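You operate a simulated robot arm through the tools that you are given. There is no shell and no other tool. Be economical: measure what you need, move in short steps, check, and stop when the job is done.

Carry out the task below with a simulated robot arm. There is one attempt and no reset: what you move stays moved.

## Task
Put the 100 mm length bar from the top of the big table on the blue disc.
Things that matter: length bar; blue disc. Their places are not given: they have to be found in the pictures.

The check looks at the end state, three seconds after you hand in, the way a careful person would. Anything else that was tipped, shoved, dropped, spilled or broken makes it a failure.

## Robot
A 6-joint arm with a two-finger parallel gripper, fixed in place. Base frame: the origin is at the foot of the arm, x ahead of it, y to its left, z up; the work surface is at about z = 0. Readings come in mm, degrees, newtons and seconds.
With the tool pointing down near the work surface it reaches from about 160 to 420 mm from the base axis. Its first joint turns from -66.0 to 66.0 degrees. Payload 1.57 kg.
The tool frame sits at the grasp point between the pads (the TCP): z along the fingers, y along the line on which they close. The tips reach 30 mm beyond it. Largest opening 80 mm; finger width 17, thickness 12; the body of the gripper, 40 by 82 mm, starts 80 mm behind the TCP.
Orientation is told as [roll, pitch, yaw] about the base's x, y, z axes, in that order, counted from this pose: with the fingers straight down and closing along the base's y, the tool's x points along the base's -x, its y along +y and its z along -z.

## Interface
- The arm moves only by the tool servo_tool. Its argument "commands" is one flat list of numbers, 5 for each row, row after row: the opening, from 0 (shut) to 1 (fully open), then the shift along the base's x, y, z in mm, then the turn about the base's z in degrees. In form: [grip, x, y, z, spin, grip, x, y, z, spin, ...]. A call has 1 to 8 rows; each row is the pose to reach, as a shift and turn from the pose commanded when the call began. Each row takes 0.2 s and may step no farther than 50 mm and 8.6 degrees from the row before; otherwise, or with a gripper value out of range, the whole call is refused. A pose out of reach is approached as far as the arm can. The call stops where the force on the tool passes 40 N (or 10 N more than at its start, if that is more) or the arm is blocked; 0.2 s more then pass. The fingers move at their own pace (about 153 mm/s each) and stop on an object; they squeeze with about 26 N. The grip force told is the motor's: it shows also when the fingers shut on nothing. Time passes only in rows, and 0.2 s behind the last, so rows that repeat a pose let the fingers close. The reply holds the time, the measured pose of the TCP, the force on the tool along the base axes, the opening and the grip force, in the units named above and with some noise, and new pictures: "pictures" is both (left out), scene, wrist or none.
- Cameras (640 x 400 px; columns grow to the right, rows downward): "scene" is fixed at [44.1, -327.8, 417.4]; the picture's right is [0.85, -0.53, 0.00], its down [-0.34, -0.55, -0.77] and it looks along [0.41, 0.65, -0.64] (base axes); focal length 231 px, centre (320, 200). "wrist" rides on the gripper at [-32, 0, -78] in the tool frame; the picture's right is [0.00, -1.00, 0.00], its down [0.97, 0.00, -0.24] and it looks along [0.24, 0.00, 0.97] (tool axes); focal length 218 px, centre (320, 200).
- locate(camera, pixels): for up to 12 pixels [column, row] of the newest picture of that camera ("zoom" is the newest enlarged one), the place [x, y, z] in the base frame of the surface seen there, good to about 3 mm. No time passes.
- close_up(camera, box): a new picture of the part [left, top, right, bottom] of that camera's present view, enlarged. No time passes.
- hand_in(): hands the job in; it is judged then, once.

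Keep the steps short. Do not move on a guess: measure, check each grasp and each placing, and mend mistakes. In all there are 60 turns and 150 pictures (those below and enlarged ones count). Leave the gripper open and the arm clear of the work at the hand-in unless told otherwise, and finish with a single line.

The tools are called after "Call:" as name(argument=value, ...) on one line, values as JSON. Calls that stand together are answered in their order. servo_tool: Moves the arm, as the interface text tells. Its arguments: {"type":"object","properties":{"commands":{"type":"array"},"pictures":{"type":"string","enum":["both","scene","wrist","none"]}},"required":["commands"]} The other tools are called the same way: locate (camera, pixels) gives the place of the surface under pixels of a picture; close_up (camera, box) takes an enlarged picture of a part of a camera's view; hand_in () hands the job in.

At the start:

```text
t: 0.0
position: [223.1, 54.6, 180.6]
tool_rot: [0.0, 0.0, 0.2]
force: [-0.2, -0.5, 0.0]
gripper_width: 79.9
grip_force: 0.1
```

scene: 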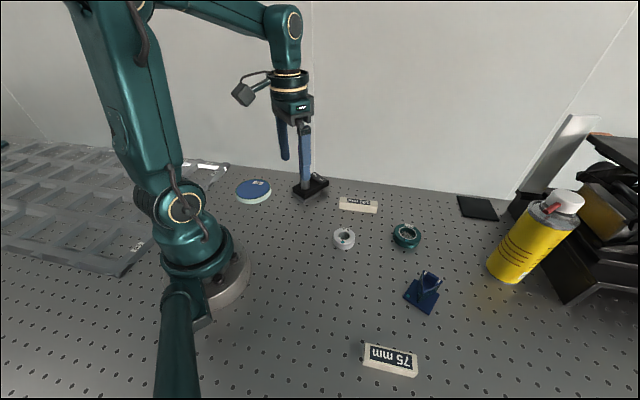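
wrist: 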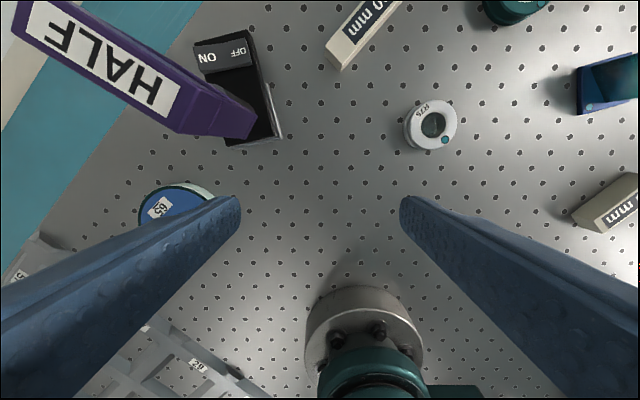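

I see one bar near scene (358,205), a "75 mm" bar at (390,360), and a blue disc at (253,191). I'll enlarge these to read the labels.

Call:
close_up(camera="scene", box=[220, 160, 420, 285])

Call:
close_up(camera="wrist", box=[120, 0, 440, 200])

Call:
locate(camera="scene", pixels=[[253, 188], [237, 190], [270, 188], [253, 204], [340, 198], [377, 202], [376, 213], [340, 209], [358, 200], [345, 238], [312, 187]])

Call:
locate(camera="wrist", pixels=[[329, 45], [346, 69], [400, 2], [160, 208], [143, 215], [187, 188], [260, 100], [205, 40], [432, 125]])

```text
3.20 times, centred on (320, 222) of scene
```

zoom: 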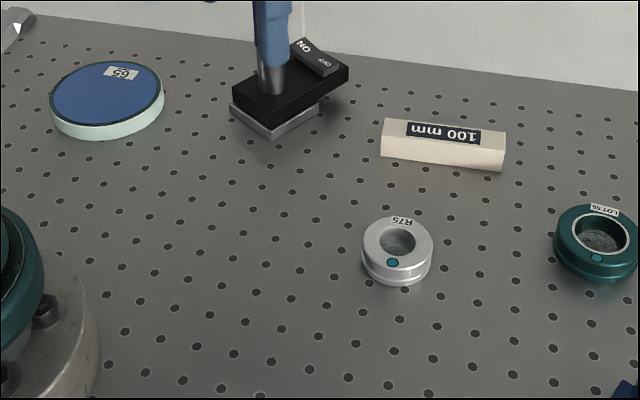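

```text
2.00 times, centred on (280, 100) of wrist
```

zoom: 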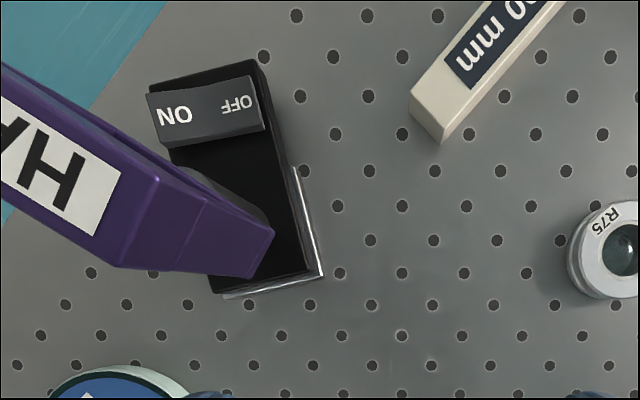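

```text
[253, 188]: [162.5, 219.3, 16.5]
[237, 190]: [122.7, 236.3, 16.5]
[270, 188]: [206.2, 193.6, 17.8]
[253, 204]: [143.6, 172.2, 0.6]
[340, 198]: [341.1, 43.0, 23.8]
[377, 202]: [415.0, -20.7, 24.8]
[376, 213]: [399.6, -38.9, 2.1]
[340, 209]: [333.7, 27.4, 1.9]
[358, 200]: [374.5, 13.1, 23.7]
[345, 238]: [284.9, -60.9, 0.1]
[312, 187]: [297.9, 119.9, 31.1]
```

```text
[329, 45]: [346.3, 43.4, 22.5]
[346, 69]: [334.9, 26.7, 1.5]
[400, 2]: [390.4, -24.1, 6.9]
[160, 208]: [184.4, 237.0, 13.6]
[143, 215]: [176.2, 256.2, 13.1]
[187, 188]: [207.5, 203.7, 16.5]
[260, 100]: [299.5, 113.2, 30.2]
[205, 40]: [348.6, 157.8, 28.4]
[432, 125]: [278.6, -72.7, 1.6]
```

The bar at scene (358,205) reads 100 mm, and its top runs from about (341,43) to (415,-21). There is a magnetic stand at about (300,115) with something tall on it, possibly in the way. I'll enlarge that and the bar and measure heights.

Call:
close_up(camera="scene", box=[224, 60, 384, 210])

Call:
locate(camera="wrist", pixels=[[30, 8], [100, 60], [180, 105], [245, 125], [160, 132], [60, 2], [250, 40], [275, 135], [60, 100], [20, 30], [195, 42], [240, 145]])

Call:
locate(camera="scene", pixels=[[282, 130], [284, 155], [306, 140], [306, 170], [305, 183], [298, 120], [327, 181], [295, 190], [308, 200]])

```text
2.67 times, centred on (304, 135) of scene
```

zoom: 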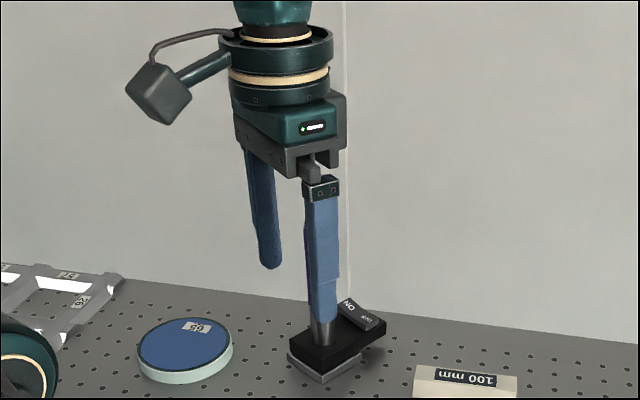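

```text
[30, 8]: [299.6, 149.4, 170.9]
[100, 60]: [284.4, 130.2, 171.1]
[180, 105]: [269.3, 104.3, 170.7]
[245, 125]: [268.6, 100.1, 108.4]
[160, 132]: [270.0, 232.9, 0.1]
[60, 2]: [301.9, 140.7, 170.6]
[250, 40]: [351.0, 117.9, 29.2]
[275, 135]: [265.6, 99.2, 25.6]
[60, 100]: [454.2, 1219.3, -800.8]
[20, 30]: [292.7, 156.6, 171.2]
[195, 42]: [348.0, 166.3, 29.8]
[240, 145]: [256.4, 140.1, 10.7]
```

```text
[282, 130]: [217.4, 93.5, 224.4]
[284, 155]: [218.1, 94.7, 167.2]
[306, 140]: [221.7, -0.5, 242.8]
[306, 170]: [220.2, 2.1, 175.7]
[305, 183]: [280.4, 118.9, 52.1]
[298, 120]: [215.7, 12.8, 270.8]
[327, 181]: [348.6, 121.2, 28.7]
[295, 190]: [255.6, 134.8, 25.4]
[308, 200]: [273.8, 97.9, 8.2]
```

The stand's post carries a head spanning about x 255–305, y 100–157, up to z 171, so I must keep clear of it. I'll move first to the right (−y), then out above the bar, while turning −41° so the fingers close across it.

Call:
servo_tool(commands=[1, 0, -40, 10, 0, 1, 10, -75, 20, -8.2, 1, 50, -75, 20, -16.4, 1, 90, -70, 20, -24.6, 1, 125, -55, 20, -32.8, 1, 125, -50, 0, -41, 1, 125, -50, 0, -41])

```text
t: 1.6
position: [350.2, 1.8, 182.0]
tool_rot: [0.0, 0.0, -40.9]
force: [0.2, -0.3, -0.2]
gripper_width: 79.9
grip_force: 0.1
```

scene: 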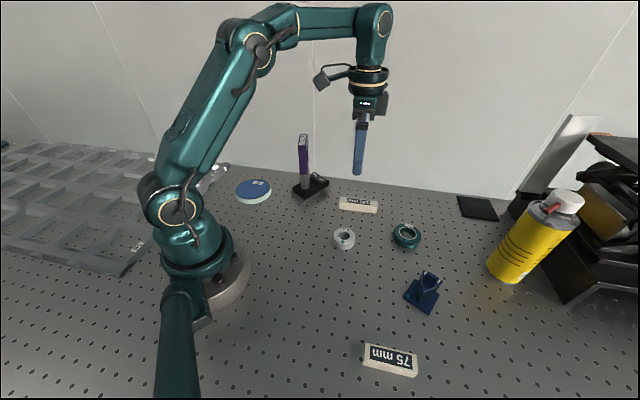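
wrist: 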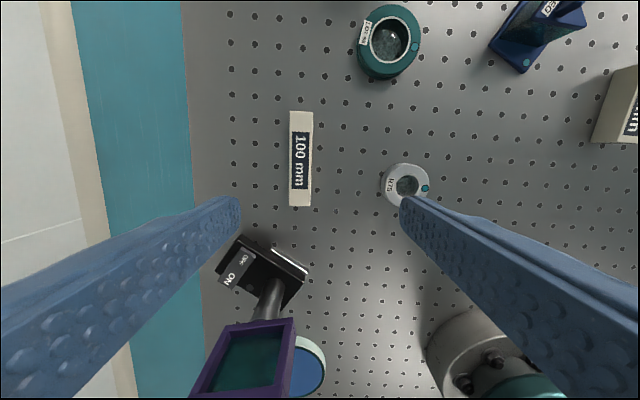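

The bar now lies nearly vertical in the wrist picture, at (300,158). I'll measure its corners and the disc rim.

Call:
locate(camera="wrist", pixels=[[291, 113], [311, 113], [291, 203], [307, 203], [299, 135], [299, 185], [291, 160], [309, 160], [301, 112], [299, 205]])

Call:
close_up(camera="scene", box=[224, 165, 304, 215])

Call:
close_up(camera="wrist", box=[240, 90, 400, 220])

```text
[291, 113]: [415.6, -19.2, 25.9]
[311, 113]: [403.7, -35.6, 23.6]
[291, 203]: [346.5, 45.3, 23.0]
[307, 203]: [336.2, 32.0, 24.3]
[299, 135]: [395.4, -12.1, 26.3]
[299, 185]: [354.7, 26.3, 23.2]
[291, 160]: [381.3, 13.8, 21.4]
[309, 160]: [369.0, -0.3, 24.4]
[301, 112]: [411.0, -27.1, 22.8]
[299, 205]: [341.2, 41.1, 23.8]
```

```text
8.00 times, centred on (264, 190) of scene
```

zoom: 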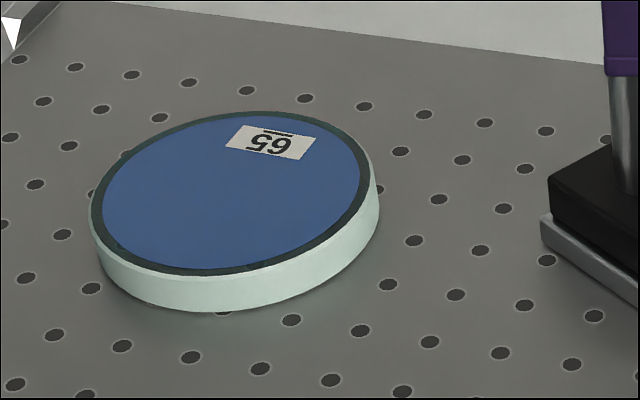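

```text
3.08 times, centred on (320, 155) of wrist
```

zoom: 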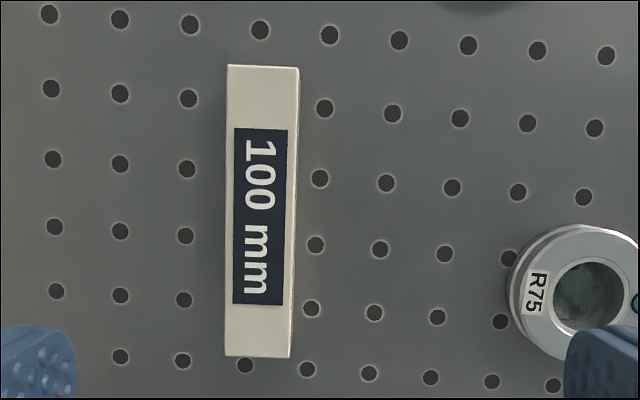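

Bar: centre about (375.5, 5.6), direction −44°, top z 24, width about 19 mm. I'll move above it, turn 3° more and descend to z≈90 for a check, and measure the disc.

Call:
servo_tool(commands=[0.8, 26, 2, 0, -3, 0.8, 26, 2, -45, -3, 0.8, 26, 2, -90, -3, 0.8, 26, 2, -90, -3])

Call:
locate(camera="scene", pixels=[[236.5, 192], [269.5, 186.5], [255.3, 180], [251, 198.5], [253, 189], [245, 182], [262, 196], [266, 182], [240, 196]])

```text
t: 2.6
position: [374.4, 1.8, 90.6]
tool_rot: [0.1, 0.0, -43.9]
force: [0.6, -0.2, 0.3]
gripper_width: 64.0
grip_force: 0.1
```

scene: 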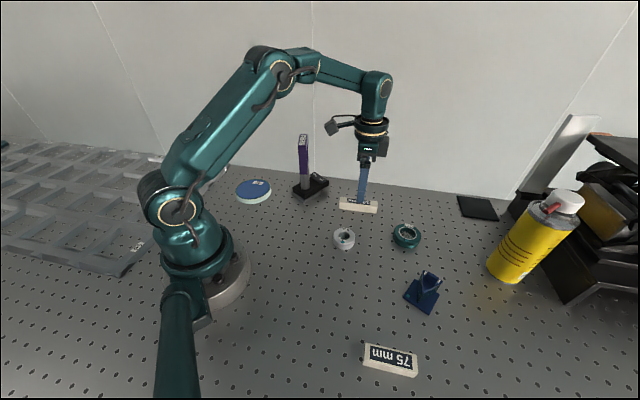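
wrist: 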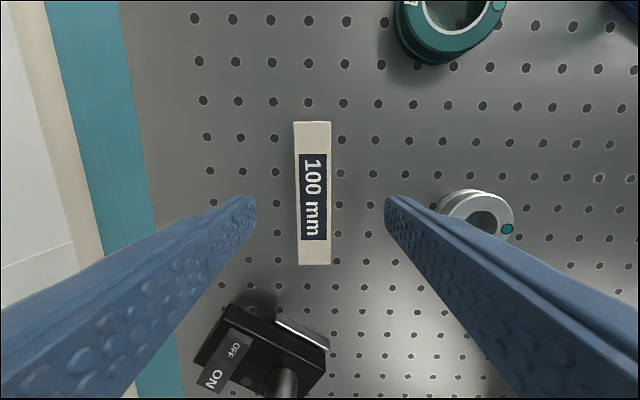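

```text
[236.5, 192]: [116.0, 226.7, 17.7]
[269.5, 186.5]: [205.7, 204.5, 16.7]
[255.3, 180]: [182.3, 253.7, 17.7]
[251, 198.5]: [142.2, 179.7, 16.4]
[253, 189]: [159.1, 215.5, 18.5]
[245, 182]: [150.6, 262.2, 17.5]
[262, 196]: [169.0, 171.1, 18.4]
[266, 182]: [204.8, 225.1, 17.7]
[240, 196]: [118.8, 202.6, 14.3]
```

The bar sits about 3.5 mm left of the finger midline, and its centre is (375.5, 5.6). The disc's centre is about (161, 216), top z 17.5, radius about 46. I'll correct by (+1,+4) and descend to z≈34, leaving the tips about 4 mm above the table.

Call:
servo_tool(commands=[0.8, 1, 4, 0, 0, 0.8, 1, 4, -30, 0, 0.8, 1, 4, -56, 0, 0.8, 1, 4, -56, 0])

```text
t: 3.6
position: [373.2, 10.0, 35.1]
tool_rot: [0.1, 0.0, -43.8]
force: [0.0, 0.3, 0.4]
gripper_width: 64.1
grip_force: 0.1
```

scene: 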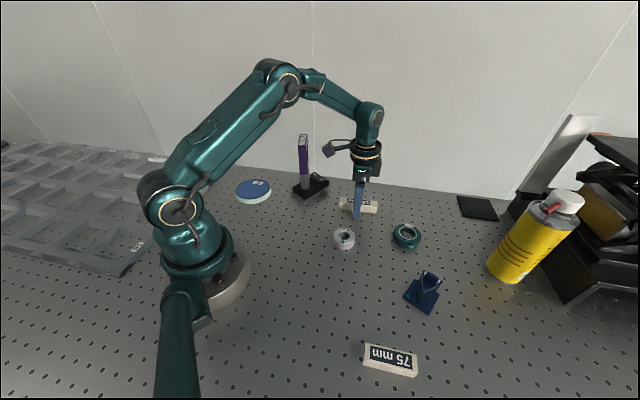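
wrist: 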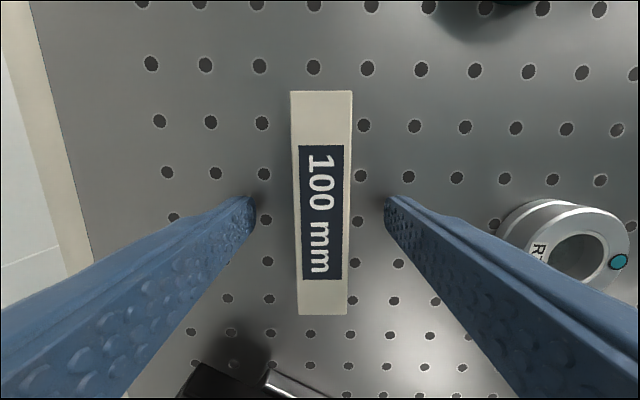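

The bar lies between the fingers, centred at column 321 with its middle level with the tips. I'll close on it.

Call:
servo_tool(commands=[0.15, 0, 0, 0, 0, 0, 0, 0, 0, 0, 0, 0, 0, 0, 0], pictures="wrist")

```text
t: 4.4
position: [374.4, 8.6, 36.5]
tool_rot: [-0.1, 0.0, -43.9]
force: [-0.2, 0.0, -0.5]
gripper_width: 23.5
grip_force: 25.9
```

wrist: 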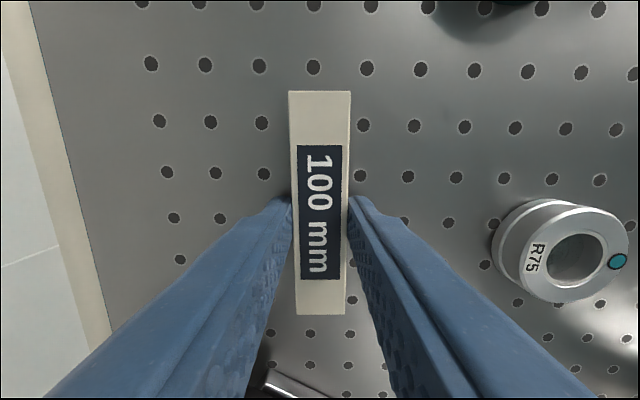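

The fingers hold the bar: 23.5 mm wide at 26 N. I'll lift it straight up a little and check.

Call:
servo_tool(commands=[0, 0, 0, 20, 0, 0, 0, 0, 50, 0, 0, 0, 0, 90, 0, 0, 0, 0, 90, 0])

```text
t: 5.4
position: [375.6, 13.0, 127.5]
tool_rot: [0.1, 0.0, -43.8]
force: [0.0, -0.3, -1.9]
gripper_width: 23.7
grip_force: 26.3
```

scene: 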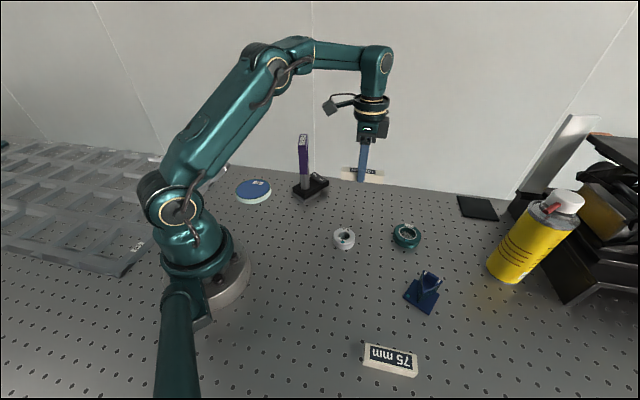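
wrist: 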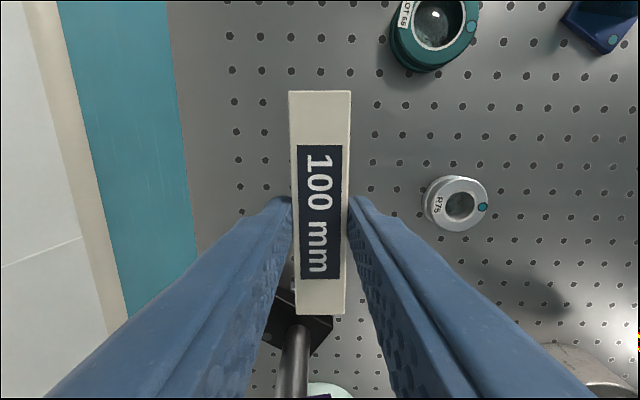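

The bar hangs level and firm. Before carrying it, I'll measure the grey tray next to the disc and the top of the post.

Call:
locate(camera="scene", pixels=[[222, 166], [205, 166], [226, 172], [150, 240], [138, 246], [215, 185], [303, 137], [299, 145], [307, 145], [120, 268]])

Call:
close_up(camera="scene", box=[130, 120, 340, 250])

```text
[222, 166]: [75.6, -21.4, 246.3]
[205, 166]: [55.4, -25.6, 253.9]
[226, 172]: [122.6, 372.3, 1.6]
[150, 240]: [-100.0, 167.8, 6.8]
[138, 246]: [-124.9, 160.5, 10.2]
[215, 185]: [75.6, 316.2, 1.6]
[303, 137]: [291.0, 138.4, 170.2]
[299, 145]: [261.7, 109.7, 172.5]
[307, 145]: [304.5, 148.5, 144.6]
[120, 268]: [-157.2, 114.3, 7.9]
```

```text
3.05 times, centred on (235, 185) of scene
```

zoom: 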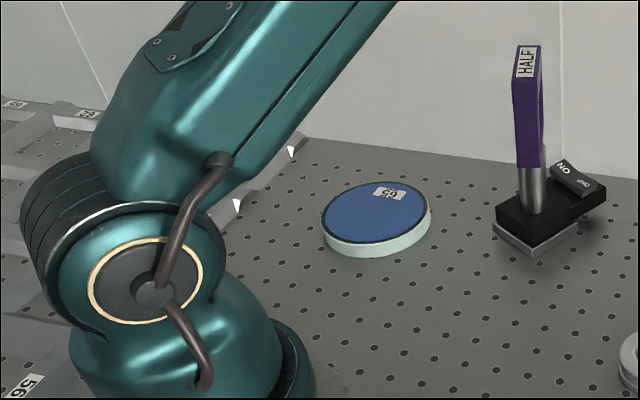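

The tray is low and at x below about 80, so it is clear. The post top is at z 172. I'll raise the bar to z≈245 while retracting to about (260,0), unwinding the spin.

Call:
servo_tool(commands=[0, -15, -5, 44, 8, 0, -45, -10, 80, 16, 0, -80, -10, 110, 24, 0, -115, -10, 120, 32, 0, -115, -10, 120, 32])

```text
t: 6.6
position: [257.0, 1.5, 242.7]
tool_rot: [0.0, 0.1, -11.9]
force: [1.1, -0.4, -1.7]
gripper_width: 23.6
grip_force: 25.9
```

scene: 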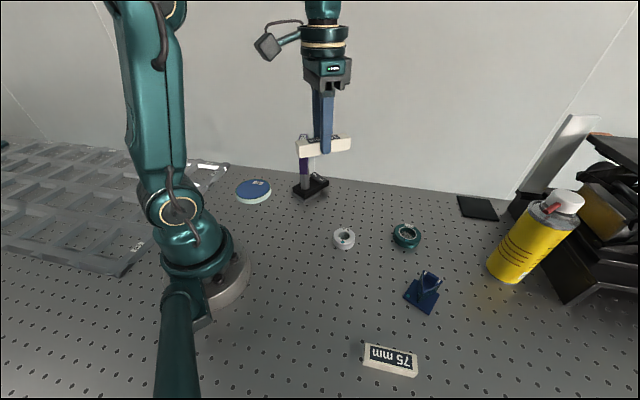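
wrist: 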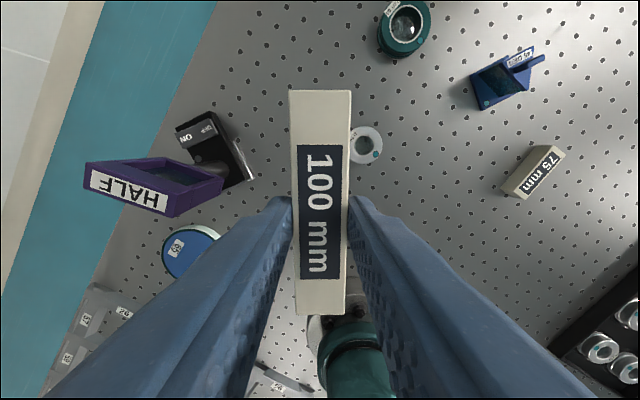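

The carry is clean at z≈243. Next I'll swing around the inside of the post to above the disc at about (161,216), ending at yaw 0.

Call:
servo_tool(commands=[0, -10, 45, 0, 3, 0, -25, 90, 0, 6, 0, -45, 133, 0, 9, 0, -70, 175, 0, 12, 0, -99, 215, 0, 12, 0, -99, 215, 0, 12])

```text
t: 8.0
position: [160.6, 212.9, 244.6]
tool_rot: [0.1, -0.1, 0.1]
force: [0.8, -1.1, -3.0]
gripper_width: 23.8
grip_force: 25.9
```

scene: 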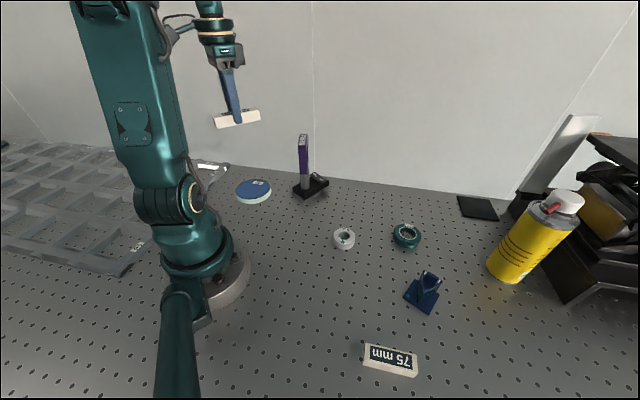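
wrist: 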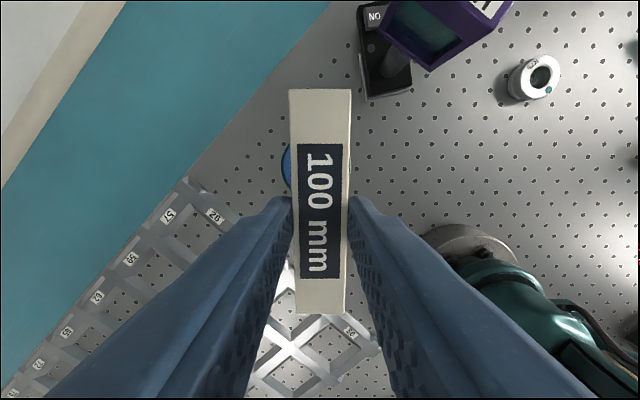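

The disc peeks out directly under the bar, as it should. I'll descend 150 mm to z≈95 and re-check the alignment.

Call:
servo_tool(commands=[0, 0, 0, -45, 0, 0, 0, 0, -90, 0, 0, 0, 0, -130, 0, 0, 0, 0, -150, 0, 0, 0, 0, -150, 0])

Call:
close_up(camera="scene", box=[200, 120, 320, 220])

```text
t: 9.2
position: [158.8, 212.8, 94.0]
tool_rot: [0.1, 0.0, 0.0]
force: [0.6, -0.5, -2.8]
gripper_width: 23.8
grip_force: 26.2
```

scene: 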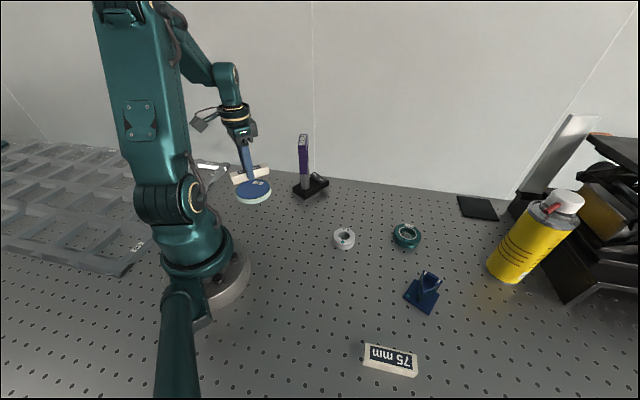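
wrist: 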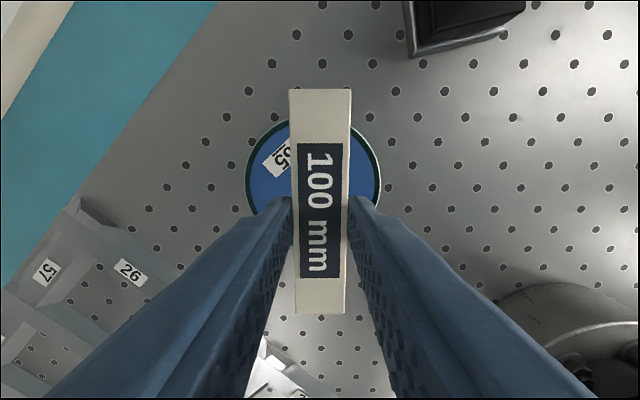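

```text
4.00 times, centred on (260, 170) of scene
```

zoom: 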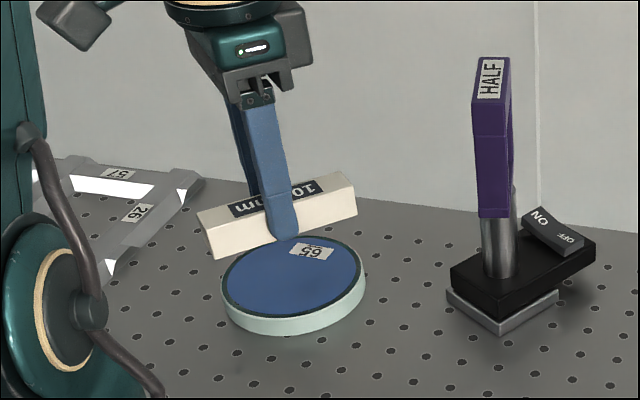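

The disc seems about 4 mm to +y of the bar's midline (rims at columns 247 and 381). I'll measure disc and bar positions.

Call:
locate(camera="wrist", pixels=[[250, 170], [378, 170], [284, 124], [354, 126], [256, 200], [377, 195], [258, 140], [372, 140], [320, 95], [320, 308], [320, 200]])

Call:
close_up(camera="wrist", box=[220, 80, 420, 220])

```text
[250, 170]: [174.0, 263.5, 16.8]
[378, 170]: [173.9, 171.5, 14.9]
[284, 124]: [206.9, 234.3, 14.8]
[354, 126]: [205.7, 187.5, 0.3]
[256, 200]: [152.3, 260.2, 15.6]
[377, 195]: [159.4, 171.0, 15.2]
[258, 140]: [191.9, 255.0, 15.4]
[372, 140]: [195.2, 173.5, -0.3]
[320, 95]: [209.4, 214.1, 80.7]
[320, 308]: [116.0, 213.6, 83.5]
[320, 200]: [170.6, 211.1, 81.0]
```

```text
2.86 times, centred on (320, 150) of wrist
```

zoom: 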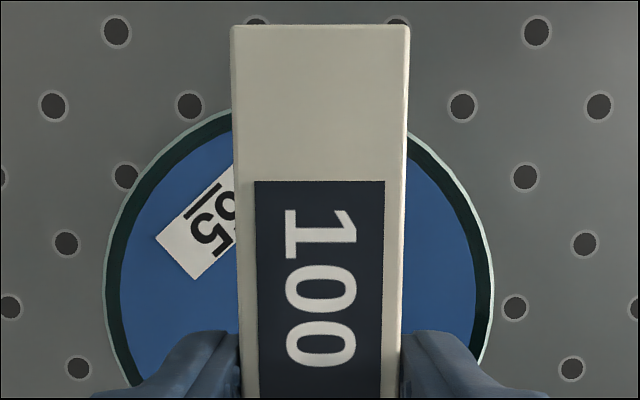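

Disc centre comes out near (164,217) and the bar centre near (162.5,213.5). I'll shift (+2,+3) and lower 38 mm, which should leave the bar a few mm above the disc.

Call:
servo_tool(commands=[0, 2, 3, 0, 0, 0, 2, 3, -20, 0, 0, 2, 3, -38, 0, 0, 2, 3, -38, 0])

Call:
close_up(camera="scene", box=[214, 150, 294, 210])

```text
t: 10.2
position: [159.6, 217.5, 55.5]
tool_rot: [0.1, 0.0, 0.1]
force: [0.5, 0.8, -2.4]
gripper_width: 23.7
grip_force: 26.7
```

scene: 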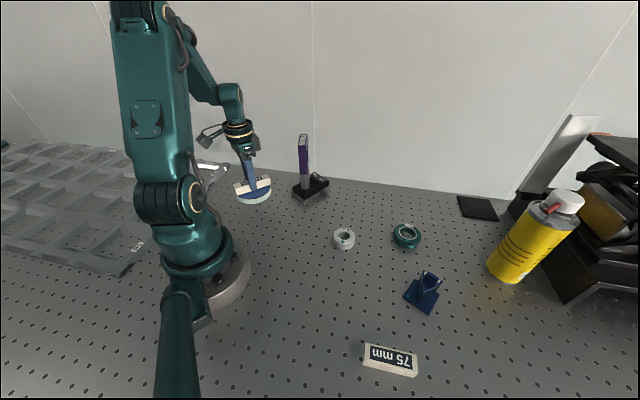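
wrist: 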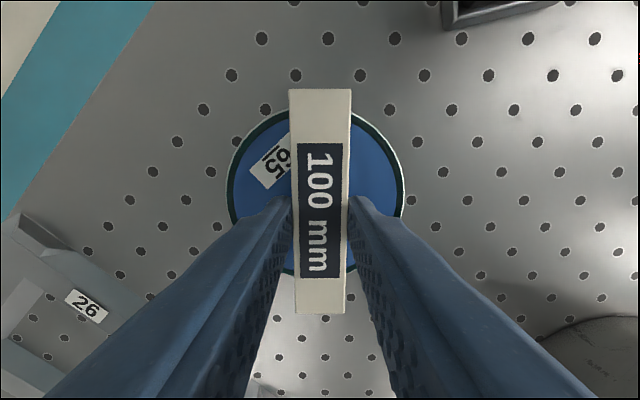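

```text
6.67 times, centred on (254, 180) of scene
```

zoom: 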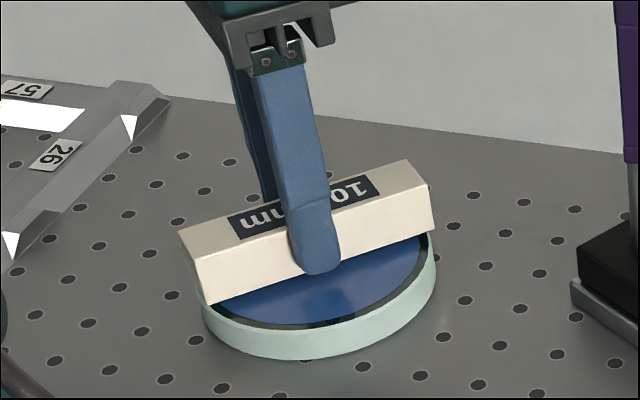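

The bar is centred within about 2 mm and is just above the disc. I'll lower it in 1 mm steps and watch the force.

Call:
servo_tool(commands=[0, 1, 1, -1, 0, 0, 1, 1, -2, 0, 0, 1, 1, -3, 0, 0, 1, 1, -3, 0], pictures="none")

Call:
close_up(camera="scene", box=[224, 165, 284, 210])

```text
t: 11.2
position: [163.3, 218.7, 53.0]
tool_rot: [0.0, 0.0, 0.1]
force: [-0.6, 0.6, -2.2]
gripper_width: 23.5
grip_force: 26.5
```

```text
8.89 times, centred on (254, 188) of scene
```

zoom: 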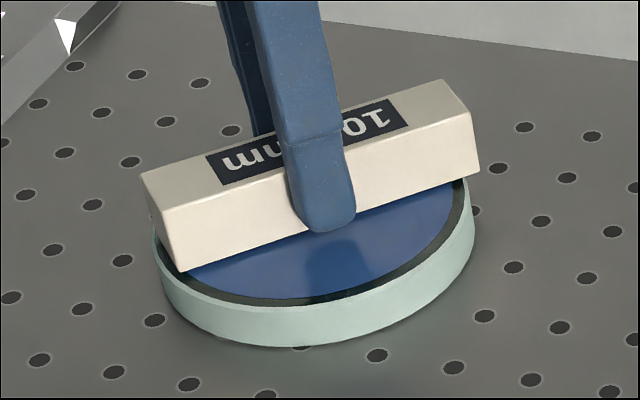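

There is no contact yet (force z still −2.2, which is the bar's weight). I'll continue down in 0.6 mm steps.

Call:
servo_tool(commands=[0, 0, 0, -0.6, 0, 0, 0, 0, -1.2, 0, 0, 0, 0, -1.2, 0], pictures="none")

```text
t: 12.0
position: [163.4, 218.8, 52.1]
tool_rot: [0.1, 0.0, 0.0]
force: [0.1, 0.3, -2.8]
gripper_width: 23.8
grip_force: 26.1
```

Still hanging freely, so I'll go further.

Call:
servo_tool(commands=[0, 0, 0, -0.6, 0, 0, 0, 0, -1.2, 0, 0, 0, 0, -1.2, 0], pictures="none")

```text
t: 12.8
position: [164.5, 218.4, 51.2]
tool_rot: [0.1, 0.0, 0.0]
force: [-2.2, -0.9, 4.9]
gripper_width: 23.3
grip_force: 26.2
```

The force rose to +4.9 N, so the bar rests on the disc. I'll open gently, then fully enough to clear.

Call:
servo_tool(commands=[0.34, 0, 0, 0, 0, 0.4, 0, 0, 0, 0, 0.6, 0, 0, 0, 0, 0.6, 0, 0, 0, 0])

Call:
close_up(camera="scene", box=[214, 150, 294, 210])

```text
t: 13.8
position: [164.0, 219.8, 51.1]
tool_rot: [-0.2, 0.0, 0.1]
force: [-0.6, -0.9, -0.3]
gripper_width: 47.9
grip_force: 0.1
```

scene: 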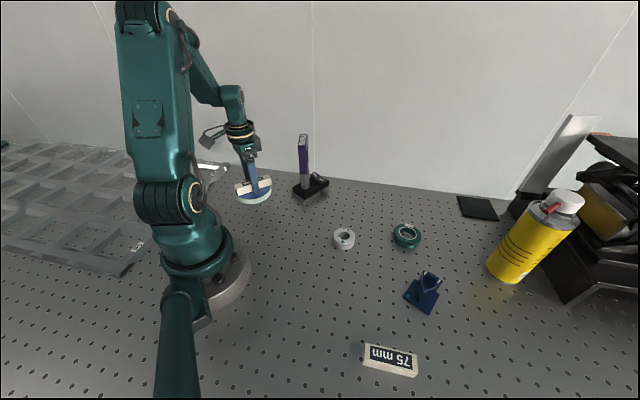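
wrist: 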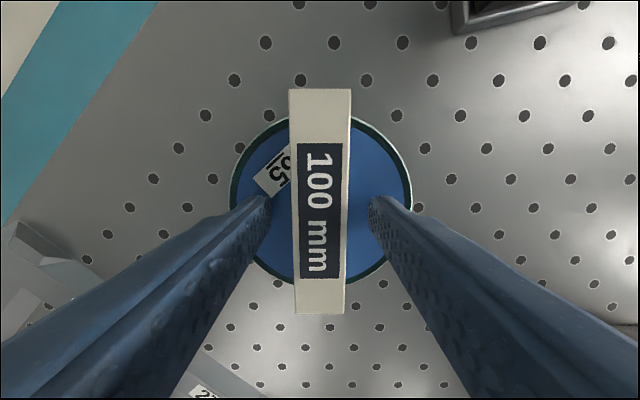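

```text
6.67 times, centred on (254, 180) of scene
```

zoom: 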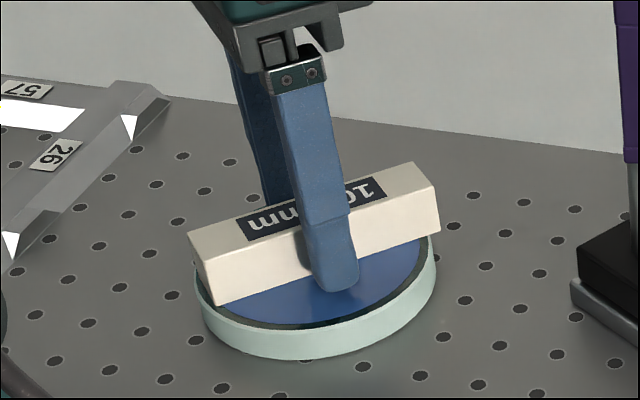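

The bar stands free and level on the disc, and the disc has not moved. I'll raise the arm straight up to clear it.

Call:
servo_tool(commands=[0.6, 0, 0, 15, 0, 0.6, 0, 0, 45, 0, 0.8, 0, 0, 90, 0, 1, 0, 0, 135, 0, 1, 0, 0, 170, 0, 1, 0, 0, 170, 0])

Call:
close_up(camera="scene", box=[214, 150, 294, 210])

```text
t: 15.2
position: [165.4, 219.4, 221.5]
tool_rot: [0.0, 0.0, 0.1]
force: [1.1, -0.5, 0.0]
gripper_width: 80.1
grip_force: 0.0
```

scene: 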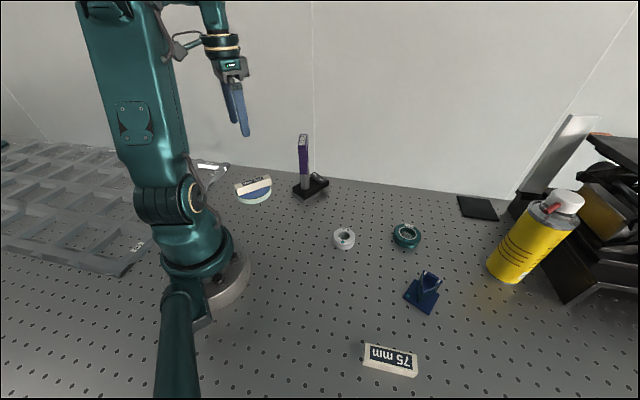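
wrist: 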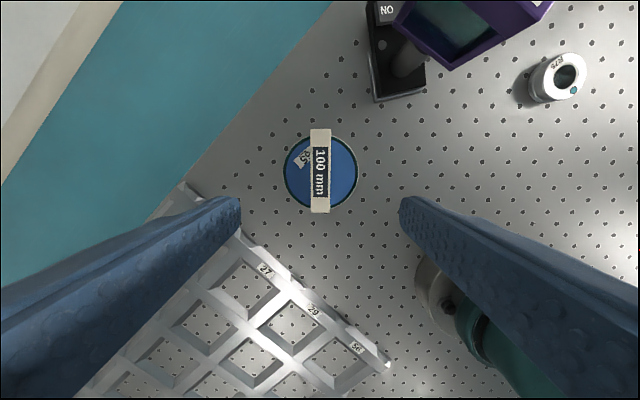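

```text
6.67 times, centred on (254, 180) of scene
```

zoom: 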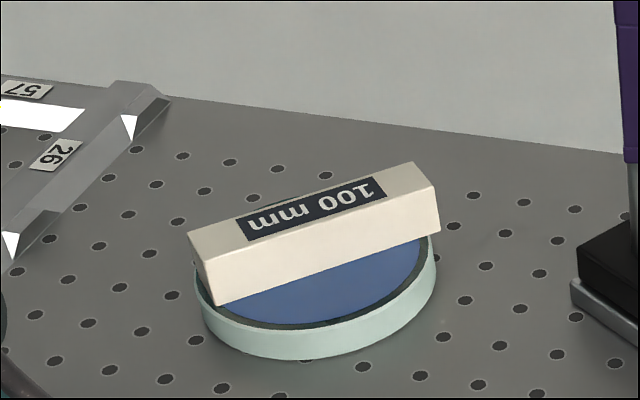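

The bar lies centred on the disc, nothing else has moved, and the gripper is open and clear. I'll hand in now.

Call:
hand_in()

```text
The job is handed in.
```

The 100 mm length bar is resting flat and centred on the blue disc, nothing else was moved, and the job is handed in with the gripper open and clear.
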